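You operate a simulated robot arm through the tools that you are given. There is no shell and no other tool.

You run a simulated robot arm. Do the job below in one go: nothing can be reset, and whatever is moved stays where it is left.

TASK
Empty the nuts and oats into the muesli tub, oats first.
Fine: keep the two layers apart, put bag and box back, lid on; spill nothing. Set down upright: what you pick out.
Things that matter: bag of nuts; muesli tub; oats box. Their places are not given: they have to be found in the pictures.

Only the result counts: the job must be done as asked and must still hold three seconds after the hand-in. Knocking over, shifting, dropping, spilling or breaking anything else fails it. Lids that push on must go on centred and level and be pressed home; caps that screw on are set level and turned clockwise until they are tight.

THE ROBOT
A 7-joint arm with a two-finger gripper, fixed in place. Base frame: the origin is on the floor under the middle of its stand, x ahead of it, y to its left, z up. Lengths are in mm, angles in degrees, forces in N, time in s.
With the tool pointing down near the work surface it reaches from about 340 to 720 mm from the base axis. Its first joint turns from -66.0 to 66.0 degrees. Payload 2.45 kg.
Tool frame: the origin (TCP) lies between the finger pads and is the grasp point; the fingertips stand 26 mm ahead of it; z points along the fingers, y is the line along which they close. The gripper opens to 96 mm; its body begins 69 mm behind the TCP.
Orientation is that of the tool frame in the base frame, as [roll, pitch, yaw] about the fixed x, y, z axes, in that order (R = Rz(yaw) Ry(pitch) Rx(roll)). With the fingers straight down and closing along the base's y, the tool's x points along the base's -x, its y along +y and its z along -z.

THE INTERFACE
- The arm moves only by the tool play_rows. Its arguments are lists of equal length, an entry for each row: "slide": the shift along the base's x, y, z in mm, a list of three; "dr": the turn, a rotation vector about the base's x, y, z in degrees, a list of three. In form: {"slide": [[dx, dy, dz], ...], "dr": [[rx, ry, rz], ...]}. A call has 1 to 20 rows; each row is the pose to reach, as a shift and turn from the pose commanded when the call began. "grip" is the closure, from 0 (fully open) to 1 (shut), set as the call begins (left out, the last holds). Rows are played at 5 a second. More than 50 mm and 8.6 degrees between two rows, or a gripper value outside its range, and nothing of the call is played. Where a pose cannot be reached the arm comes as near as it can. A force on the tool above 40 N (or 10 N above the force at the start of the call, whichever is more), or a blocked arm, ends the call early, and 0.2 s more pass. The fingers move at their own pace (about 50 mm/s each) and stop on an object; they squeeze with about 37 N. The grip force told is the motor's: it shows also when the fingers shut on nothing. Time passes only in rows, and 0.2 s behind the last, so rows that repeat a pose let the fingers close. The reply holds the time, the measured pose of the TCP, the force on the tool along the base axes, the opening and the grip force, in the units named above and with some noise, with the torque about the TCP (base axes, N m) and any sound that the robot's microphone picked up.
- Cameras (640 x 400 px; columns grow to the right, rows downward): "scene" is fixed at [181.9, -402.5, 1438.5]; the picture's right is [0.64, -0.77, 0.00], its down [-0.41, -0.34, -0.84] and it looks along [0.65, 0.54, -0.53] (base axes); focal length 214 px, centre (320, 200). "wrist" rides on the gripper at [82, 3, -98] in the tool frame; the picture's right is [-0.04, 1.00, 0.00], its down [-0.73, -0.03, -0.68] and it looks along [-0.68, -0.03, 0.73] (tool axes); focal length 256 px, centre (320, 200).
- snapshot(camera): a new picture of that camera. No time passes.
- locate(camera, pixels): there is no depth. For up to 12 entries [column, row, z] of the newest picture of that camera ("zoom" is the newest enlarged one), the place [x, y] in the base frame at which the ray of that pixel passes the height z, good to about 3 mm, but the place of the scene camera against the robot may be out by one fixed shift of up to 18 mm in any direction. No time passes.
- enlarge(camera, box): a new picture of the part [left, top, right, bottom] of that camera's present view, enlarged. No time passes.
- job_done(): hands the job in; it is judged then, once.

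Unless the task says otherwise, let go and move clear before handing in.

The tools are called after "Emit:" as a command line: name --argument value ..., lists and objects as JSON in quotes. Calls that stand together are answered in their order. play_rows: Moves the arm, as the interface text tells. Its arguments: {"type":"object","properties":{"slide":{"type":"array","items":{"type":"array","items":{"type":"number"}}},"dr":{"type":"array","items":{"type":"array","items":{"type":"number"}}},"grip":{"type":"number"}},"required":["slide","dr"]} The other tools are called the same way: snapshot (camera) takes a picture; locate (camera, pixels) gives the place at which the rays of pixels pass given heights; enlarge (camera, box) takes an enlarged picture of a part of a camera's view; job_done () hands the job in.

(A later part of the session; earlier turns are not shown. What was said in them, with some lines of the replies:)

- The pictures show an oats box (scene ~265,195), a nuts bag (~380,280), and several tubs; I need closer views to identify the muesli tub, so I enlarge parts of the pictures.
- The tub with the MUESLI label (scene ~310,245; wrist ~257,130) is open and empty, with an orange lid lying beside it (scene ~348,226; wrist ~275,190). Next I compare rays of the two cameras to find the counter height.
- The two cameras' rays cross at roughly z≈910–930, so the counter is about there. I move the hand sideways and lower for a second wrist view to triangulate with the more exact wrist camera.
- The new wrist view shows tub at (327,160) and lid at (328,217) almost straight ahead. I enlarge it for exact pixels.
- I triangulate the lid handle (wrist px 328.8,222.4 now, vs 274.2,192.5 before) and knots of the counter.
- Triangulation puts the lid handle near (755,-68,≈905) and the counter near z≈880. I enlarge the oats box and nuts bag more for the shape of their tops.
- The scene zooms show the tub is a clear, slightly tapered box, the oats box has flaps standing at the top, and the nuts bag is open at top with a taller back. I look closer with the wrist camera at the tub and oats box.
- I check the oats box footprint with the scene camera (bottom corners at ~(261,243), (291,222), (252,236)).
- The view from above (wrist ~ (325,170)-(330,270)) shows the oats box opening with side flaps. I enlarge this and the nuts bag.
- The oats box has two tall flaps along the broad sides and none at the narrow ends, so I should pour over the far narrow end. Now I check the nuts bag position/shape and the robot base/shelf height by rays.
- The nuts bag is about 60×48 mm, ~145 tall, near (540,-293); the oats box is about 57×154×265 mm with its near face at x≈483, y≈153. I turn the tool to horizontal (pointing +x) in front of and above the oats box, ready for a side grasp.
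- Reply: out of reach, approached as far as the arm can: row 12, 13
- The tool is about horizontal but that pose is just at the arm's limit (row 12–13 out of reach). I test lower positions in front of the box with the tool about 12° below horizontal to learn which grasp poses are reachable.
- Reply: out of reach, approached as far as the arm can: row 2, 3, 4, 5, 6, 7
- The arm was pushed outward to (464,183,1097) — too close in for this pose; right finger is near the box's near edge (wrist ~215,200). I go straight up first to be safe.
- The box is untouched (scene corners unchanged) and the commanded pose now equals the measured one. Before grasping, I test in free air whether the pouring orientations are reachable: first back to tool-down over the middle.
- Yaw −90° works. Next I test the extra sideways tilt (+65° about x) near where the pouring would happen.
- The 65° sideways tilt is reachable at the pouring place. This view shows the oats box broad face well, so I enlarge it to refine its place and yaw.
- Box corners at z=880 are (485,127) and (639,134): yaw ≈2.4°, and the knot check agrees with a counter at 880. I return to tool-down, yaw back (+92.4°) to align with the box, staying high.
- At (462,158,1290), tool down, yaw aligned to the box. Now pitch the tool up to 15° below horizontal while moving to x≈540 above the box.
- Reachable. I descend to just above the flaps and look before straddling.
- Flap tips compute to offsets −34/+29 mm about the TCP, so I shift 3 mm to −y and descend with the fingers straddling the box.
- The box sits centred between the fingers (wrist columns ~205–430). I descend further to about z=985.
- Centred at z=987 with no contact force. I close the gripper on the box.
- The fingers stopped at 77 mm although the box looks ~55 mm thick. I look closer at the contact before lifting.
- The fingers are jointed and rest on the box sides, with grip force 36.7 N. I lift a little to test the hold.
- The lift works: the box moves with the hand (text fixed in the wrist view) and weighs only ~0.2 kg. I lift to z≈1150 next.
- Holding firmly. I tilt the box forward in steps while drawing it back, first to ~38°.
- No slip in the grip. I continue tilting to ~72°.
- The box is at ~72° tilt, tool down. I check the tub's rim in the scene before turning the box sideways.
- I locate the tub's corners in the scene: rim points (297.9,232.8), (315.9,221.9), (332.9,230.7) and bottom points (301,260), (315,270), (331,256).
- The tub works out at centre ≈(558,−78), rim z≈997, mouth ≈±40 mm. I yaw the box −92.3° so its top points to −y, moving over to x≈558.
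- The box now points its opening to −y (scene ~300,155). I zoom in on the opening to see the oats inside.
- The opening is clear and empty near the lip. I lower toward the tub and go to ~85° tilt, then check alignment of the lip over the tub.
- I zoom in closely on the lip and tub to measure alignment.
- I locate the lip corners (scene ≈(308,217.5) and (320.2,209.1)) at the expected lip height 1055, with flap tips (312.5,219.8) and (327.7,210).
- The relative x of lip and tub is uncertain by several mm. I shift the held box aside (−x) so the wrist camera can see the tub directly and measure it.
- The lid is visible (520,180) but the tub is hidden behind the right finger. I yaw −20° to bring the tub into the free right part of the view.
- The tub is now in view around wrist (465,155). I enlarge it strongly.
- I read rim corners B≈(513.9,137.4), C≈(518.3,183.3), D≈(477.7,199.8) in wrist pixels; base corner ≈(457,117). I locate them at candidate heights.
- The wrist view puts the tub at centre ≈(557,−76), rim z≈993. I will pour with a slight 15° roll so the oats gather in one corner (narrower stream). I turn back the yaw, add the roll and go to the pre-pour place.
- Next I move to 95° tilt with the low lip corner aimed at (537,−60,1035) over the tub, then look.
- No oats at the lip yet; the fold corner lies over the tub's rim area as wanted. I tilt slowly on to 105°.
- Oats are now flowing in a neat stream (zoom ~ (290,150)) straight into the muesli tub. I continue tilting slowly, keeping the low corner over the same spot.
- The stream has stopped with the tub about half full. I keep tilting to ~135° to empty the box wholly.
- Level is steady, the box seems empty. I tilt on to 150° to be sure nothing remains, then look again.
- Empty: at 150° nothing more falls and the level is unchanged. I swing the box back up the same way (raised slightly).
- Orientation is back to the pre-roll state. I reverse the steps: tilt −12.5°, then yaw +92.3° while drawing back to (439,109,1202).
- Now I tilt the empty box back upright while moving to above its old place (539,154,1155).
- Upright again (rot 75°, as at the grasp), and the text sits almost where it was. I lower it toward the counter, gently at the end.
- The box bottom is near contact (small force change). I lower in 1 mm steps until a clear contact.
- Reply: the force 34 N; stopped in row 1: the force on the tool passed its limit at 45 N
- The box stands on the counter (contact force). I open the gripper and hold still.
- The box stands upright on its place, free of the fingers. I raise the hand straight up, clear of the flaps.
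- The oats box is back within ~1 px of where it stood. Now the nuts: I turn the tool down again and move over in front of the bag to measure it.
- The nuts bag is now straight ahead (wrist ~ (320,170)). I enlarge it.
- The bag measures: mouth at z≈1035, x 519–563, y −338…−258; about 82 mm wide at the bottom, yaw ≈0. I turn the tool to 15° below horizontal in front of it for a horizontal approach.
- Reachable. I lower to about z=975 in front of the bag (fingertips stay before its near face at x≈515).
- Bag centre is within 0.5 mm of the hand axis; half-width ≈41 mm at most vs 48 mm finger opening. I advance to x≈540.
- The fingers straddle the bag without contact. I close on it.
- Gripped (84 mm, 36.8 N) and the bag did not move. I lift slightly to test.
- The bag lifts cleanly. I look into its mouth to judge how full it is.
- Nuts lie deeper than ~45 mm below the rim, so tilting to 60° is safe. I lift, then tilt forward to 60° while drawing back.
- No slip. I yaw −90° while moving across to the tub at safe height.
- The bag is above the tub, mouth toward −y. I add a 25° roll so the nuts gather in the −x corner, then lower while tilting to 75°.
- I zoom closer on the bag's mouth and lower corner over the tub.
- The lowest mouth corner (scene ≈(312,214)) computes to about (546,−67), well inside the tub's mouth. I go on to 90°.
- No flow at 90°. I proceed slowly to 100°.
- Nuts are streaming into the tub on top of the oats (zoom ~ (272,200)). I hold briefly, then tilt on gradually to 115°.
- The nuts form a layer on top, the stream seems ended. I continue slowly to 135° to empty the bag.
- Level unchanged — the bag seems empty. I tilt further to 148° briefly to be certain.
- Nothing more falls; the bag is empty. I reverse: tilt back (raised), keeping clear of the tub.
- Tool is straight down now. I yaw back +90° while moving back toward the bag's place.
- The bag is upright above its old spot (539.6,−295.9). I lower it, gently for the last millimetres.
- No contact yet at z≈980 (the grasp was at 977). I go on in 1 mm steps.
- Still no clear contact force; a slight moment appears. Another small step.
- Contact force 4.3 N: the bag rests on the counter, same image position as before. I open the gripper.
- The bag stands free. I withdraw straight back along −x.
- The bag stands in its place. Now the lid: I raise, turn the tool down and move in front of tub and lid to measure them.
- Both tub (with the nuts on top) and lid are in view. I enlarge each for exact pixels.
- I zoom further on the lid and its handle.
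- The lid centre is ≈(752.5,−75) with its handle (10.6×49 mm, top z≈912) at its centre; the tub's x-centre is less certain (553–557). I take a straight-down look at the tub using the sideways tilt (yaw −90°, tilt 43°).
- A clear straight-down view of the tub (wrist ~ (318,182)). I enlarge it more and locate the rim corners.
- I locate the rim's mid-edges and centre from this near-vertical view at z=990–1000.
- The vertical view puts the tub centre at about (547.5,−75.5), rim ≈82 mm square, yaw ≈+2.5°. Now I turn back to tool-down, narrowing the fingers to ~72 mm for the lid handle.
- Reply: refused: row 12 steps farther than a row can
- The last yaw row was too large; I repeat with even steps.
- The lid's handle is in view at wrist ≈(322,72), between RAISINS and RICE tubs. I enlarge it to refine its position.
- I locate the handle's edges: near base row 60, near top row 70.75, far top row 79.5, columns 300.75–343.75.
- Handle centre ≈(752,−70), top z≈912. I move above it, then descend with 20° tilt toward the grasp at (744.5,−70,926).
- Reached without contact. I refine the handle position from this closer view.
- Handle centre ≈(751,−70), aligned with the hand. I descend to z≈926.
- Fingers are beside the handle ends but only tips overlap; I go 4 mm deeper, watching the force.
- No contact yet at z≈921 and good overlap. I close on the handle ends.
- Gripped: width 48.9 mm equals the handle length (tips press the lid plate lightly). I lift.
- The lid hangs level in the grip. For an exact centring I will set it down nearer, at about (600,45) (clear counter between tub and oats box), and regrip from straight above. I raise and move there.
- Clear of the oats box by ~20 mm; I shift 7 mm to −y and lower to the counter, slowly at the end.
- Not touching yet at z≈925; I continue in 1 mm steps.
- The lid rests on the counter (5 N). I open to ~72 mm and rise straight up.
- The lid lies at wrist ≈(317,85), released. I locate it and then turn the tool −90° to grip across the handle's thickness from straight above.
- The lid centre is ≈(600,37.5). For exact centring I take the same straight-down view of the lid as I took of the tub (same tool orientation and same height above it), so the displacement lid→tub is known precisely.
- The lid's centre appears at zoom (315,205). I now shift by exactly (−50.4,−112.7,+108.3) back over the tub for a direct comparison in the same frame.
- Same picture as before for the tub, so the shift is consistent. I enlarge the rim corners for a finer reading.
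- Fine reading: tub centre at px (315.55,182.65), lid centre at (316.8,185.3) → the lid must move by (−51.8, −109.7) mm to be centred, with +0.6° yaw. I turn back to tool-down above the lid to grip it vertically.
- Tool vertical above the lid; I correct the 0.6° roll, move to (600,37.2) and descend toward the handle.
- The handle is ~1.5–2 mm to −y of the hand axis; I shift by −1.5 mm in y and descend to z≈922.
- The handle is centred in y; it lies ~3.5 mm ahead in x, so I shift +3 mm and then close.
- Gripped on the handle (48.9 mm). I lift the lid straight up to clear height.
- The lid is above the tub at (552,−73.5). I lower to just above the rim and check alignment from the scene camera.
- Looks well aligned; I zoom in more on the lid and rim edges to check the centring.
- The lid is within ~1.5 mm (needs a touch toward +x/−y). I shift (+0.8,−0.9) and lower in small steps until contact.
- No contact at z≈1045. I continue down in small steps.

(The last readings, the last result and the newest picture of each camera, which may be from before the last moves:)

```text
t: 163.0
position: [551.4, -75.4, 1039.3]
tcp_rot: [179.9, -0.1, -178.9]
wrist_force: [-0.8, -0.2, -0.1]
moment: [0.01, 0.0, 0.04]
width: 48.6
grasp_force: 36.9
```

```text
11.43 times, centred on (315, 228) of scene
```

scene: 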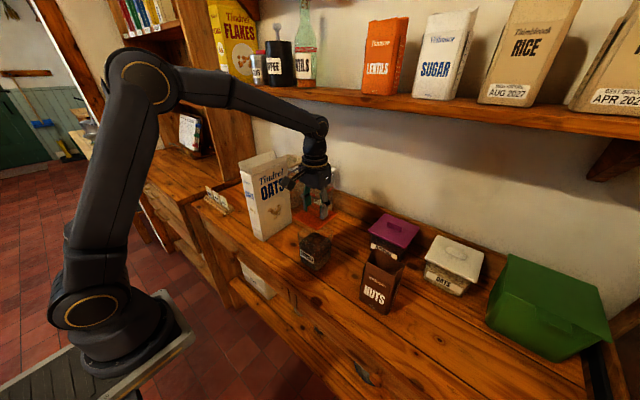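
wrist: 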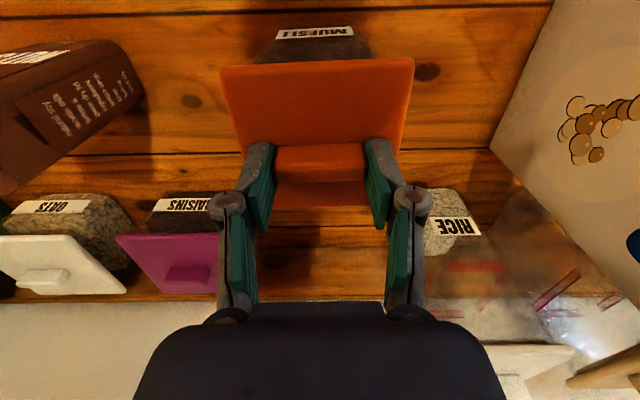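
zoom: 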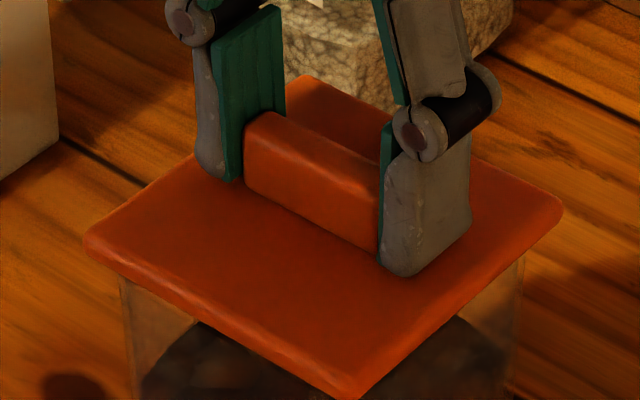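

Now lid centre (zoom col 323) matches the tub's (322). I keep lowering gently.

Emit:
play_rows --slide '[[0, 0, -1], [0, 0, -2], [0, 0, -2]]' --dr '[[0, 0, 0], [0, 0, 0], [0, 0, 0]]'

Emit:
play_rows --slide '[[0, 0, -1], [0, 0, -2], [0, 0, -2]]' --dr '[[0, 0, 0], [0, 0, 0], [0, 0, 0]]'

Emit:
play_rows --slide '[[0, 0, -1], [0, 0, -2], [0, 0, -2]]' --dr '[[0, 0, 0], [0, 0, 0], [0, 0, 0]]'

```text
t: 163.8
position: [553.7, -72.5, 1037.6]
tcp_rot: [179.9, 0.0, -178.8]
wrist_force: [0.3, 0.0, -0.5]
moment: [0.01, 0.01, -0.02]
width: 48.9
grasp_force: 37.4
```

```text
t: 164.6
position: [552.0, -72.8, 1035.4]
tcp_rot: [180.0, 0.1, -178.9]
wrist_force: [-0.1, -0.5, 1.0]
moment: [-0.11, -0.07, -0.04]
width: 48.8
grasp_force: 37.1
```

```text
t: 165.4
position: [552.8, -73.6, 1035.9]
tcp_rot: [-180.0, 0.3, -178.9]
wrist_force: [-5.6, 1.3, 30.7]
moment: [0.07, 0.5, 0.02]
width: 48.9
grasp_force: 36.7
```

Contact at z≈1035.5 with 31 N; the lid still has to be pressed home. I press further in small steps.

Emit:
play_rows --slide '[[0, 0, -0.5], [0, 0, -0.5], [0, 0, -0.5]]' --dr '[[0, 0, 0], [0, 0, 0], [0, 0, 0]]'

Emit:
enlarge --camera "scene" --box '[285, 205, 345, 275]'

```text
t: 166.1
position: [553.1, -73.5, 1035.9]
tcp_rot: [-179.9, 0.3, -178.8]
wrist_force: [-3.4, 0.1, 6.7]
moment: [0.02, 0.12, -0.01]
width: 48.7
grasp_force: 36.8
stopped in row 3: the force on the tool passed its limit at 41 N (the readings are from after the stop); the commanded pose is now the measured one
```

```text
5.71 times, centred on (315, 240) of scene
```

zoom: 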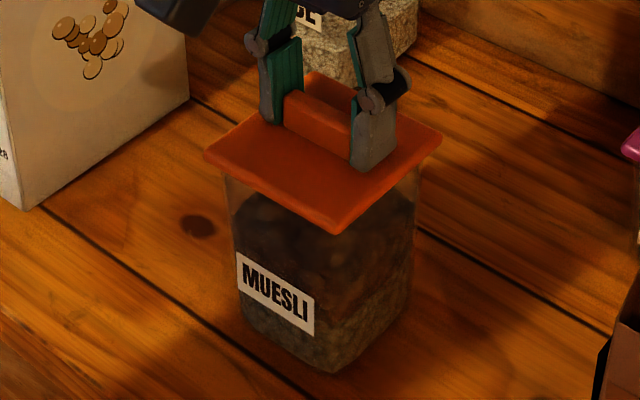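

The push stopped at 41 N with z≈1036. I look closely whether the plate sits on the rim or stands proud.

Emit:
enlarge --camera "scene" --box '[295, 222, 335, 247]'

Emit:
enlarge --camera "scene" --box '[360, 205, 425, 260]'

Emit:
snapshot --camera "wrist"

Emit:
enlarge --camera "wrist" --box '[210, 10, 430, 110]'

```text
16.00 times, centred on (315, 234) of scene
```

zoom: 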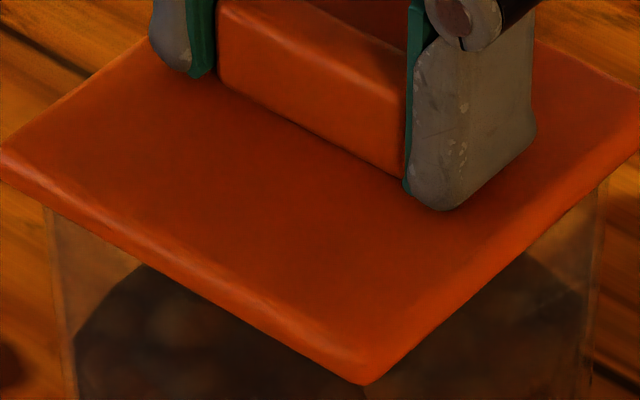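

```text
7.27 times, centred on (392, 232) of scene
```

zoom: 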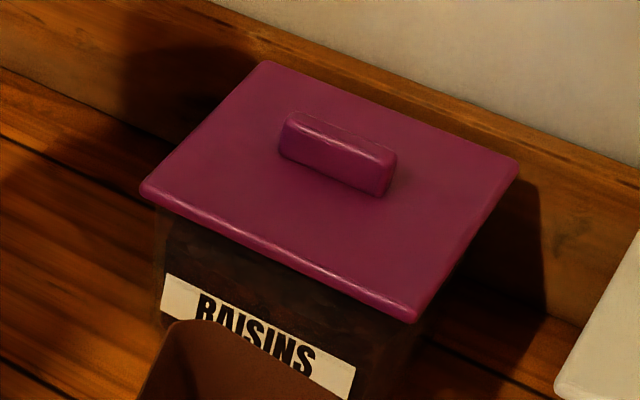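

```text
taken
```

wrist: 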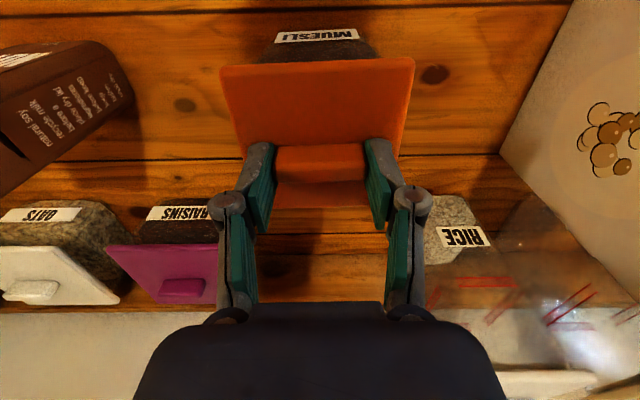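

```text
2.91 times, centred on (320, 60) of wrist
```

zoom: 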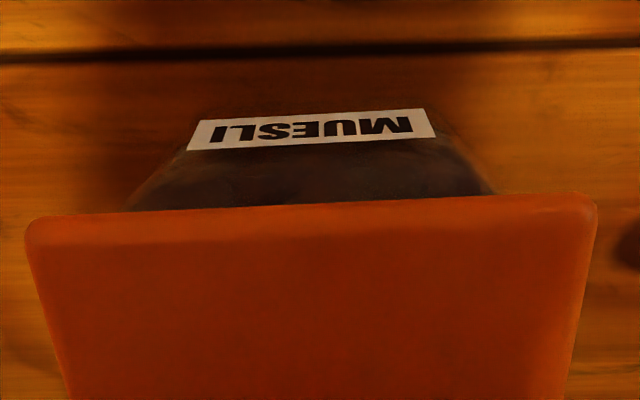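

No gap shows between plate and rim in the scene view, but I want a side look. I release the handle and rise clear first.

Emit:
play_rows --slide '[[0, 0, 0], [0, 0, 0], [0, 0, 0], [0, 0, 0]]' --dr '[[0, 0, 0], [0, 0, 0], [0, 0, 0], [0, 0, 0]]' --grip 0.25

Emit:
play_rows --slide '[[0, 0, 10], [0, 0, 30], [0, 0, 60], [0, 0, 90]]' --dr '[[0, 0, 0], [0, 0, 0], [0, 0, 0], [0, 0, 0]]'

Emit:
snapshot --camera "scene"

Emit:
enlarge --camera "scene" --box '[290, 215, 340, 250]'

```text
t: 167.1
position: [552.8, -73.4, 1034.9]
tcp_rot: [-180.0, 0.2, -178.8]
wrist_force: [0.6, -0.6, 0.3]
moment: [-0.01, 0.01, 0.03]
width: 71.9
grasp_force: 0.1
heard: snap
```

```text
t: 168.1
position: [553.1, -75.0, 1125.3]
tcp_rot: [180.0, 0.3, -178.8]
wrist_force: [0.1, 0.8, 0.5]
moment: [0.0, 0.02, 0.02]
width: 72.2
grasp_force: 0.0
```

```text
taken
```

scene: 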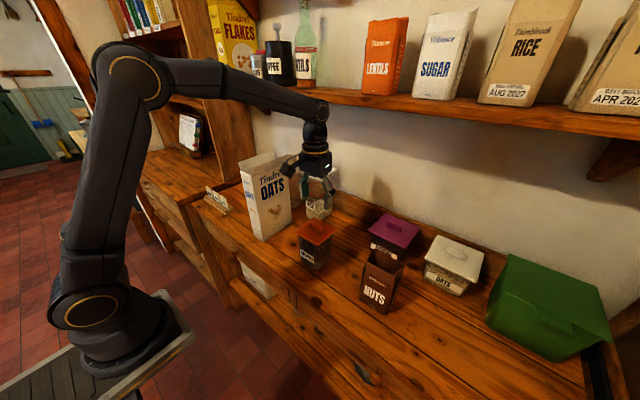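

```text
11.43 times, centred on (315, 232) of scene
```

zoom: 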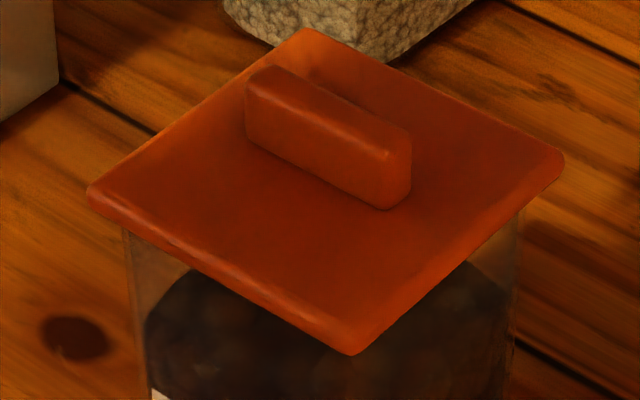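

A "snap" was heard as I let go: the lid is home, and it looks level and centred. I move the hand clear and check the whole scene.

Emit:
play_rows --slide '[[-20, 0, 20], [-50, 0, 40], [-80, 0, 60], [-110, 0, 80], [-140, 10, 100], [-165, 20, 120]]' --dr '[[0, 0, 0], [0, 0, 0], [0, 0, 0], [0, 0, 0], [0, 0, 0], [0, 0, 0]]' --grip 0

Emit:
snapshot --camera "wrist"

Emit:
enlarge --camera "wrist" --box '[230, 80, 400, 230]'

Emit:
enlarge --camera "scene" --box '[330, 190, 510, 330]'

Emit:
enlarge --camera "scene" --box '[190, 130, 350, 290]'

```text
t: 169.5
position: [388.1, -53.7, 1246.2]
tcp_rot: [-179.9, 0.3, -178.9]
wrist_force: [0.1, -0.3, 0.1]
moment: [0.0, -0.02, 0.02]
width: 96.0
grasp_force: 0.0
```

```text
taken
```

wrist: 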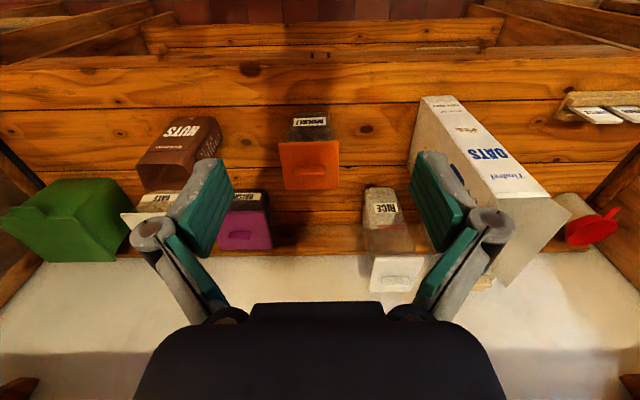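

```text
2.67 times, centred on (315, 155) of wrist
```

zoom: 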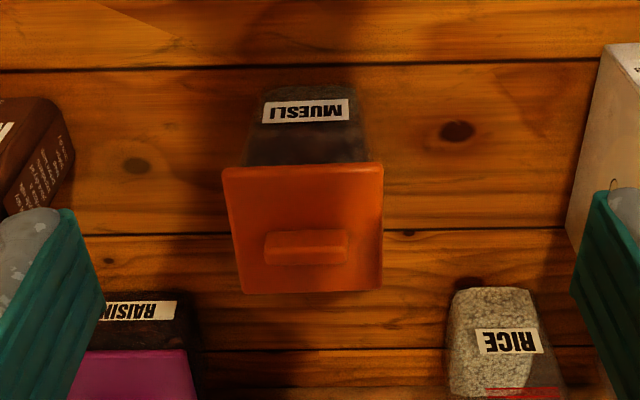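

```text
2.86 times, centred on (420, 260) of scene
```

zoom: 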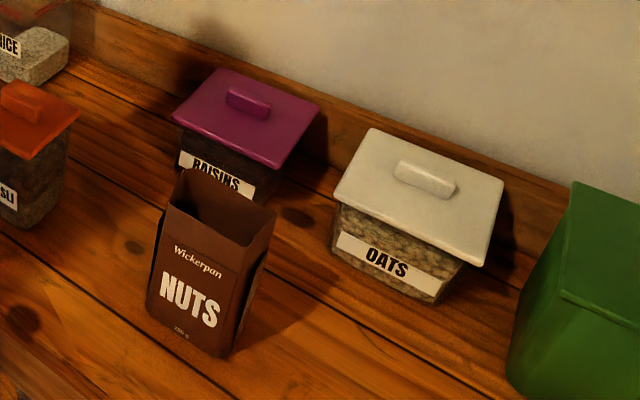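

```text
2.50 times, centred on (270, 210) of scene
```

zoom: 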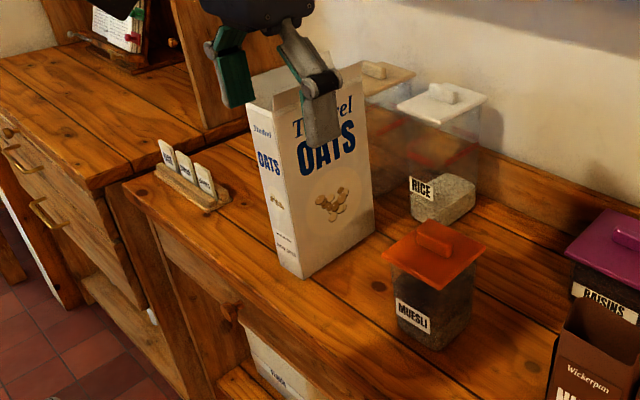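

Everything checks: the muesli tub has its lid on level and centred (scene ≈(320,235)). The oats box and nuts bag stand upright at their old pixels, I see nothing spilled, and the hand is clear and empty. I hand the job in.

Emit:
job_done

```text
The job is handed in.
```

The oats and then the nuts are in the muesli tub, in two separate layers, and the job is handed in; the verdict wasn't returned to me.

- **Pouring:** both streams fell inside the tub's mouth, and I saw nothing spilled. I tipped box and bag well past the point where anything more came out, so both should be empty.
- **Box and bag:** both stand upright back where they were. The oats box is within about 5 mm of its old spot in the pictures, and the bag shows no visible shift.
- **Lid:** I pressed it down to about 41 N. A snap was heard as I let go, and it looks level and centred in both cameras. I did not check it from the side.

The neighbouring tubs look unmoved, and the hand is empty and clear.
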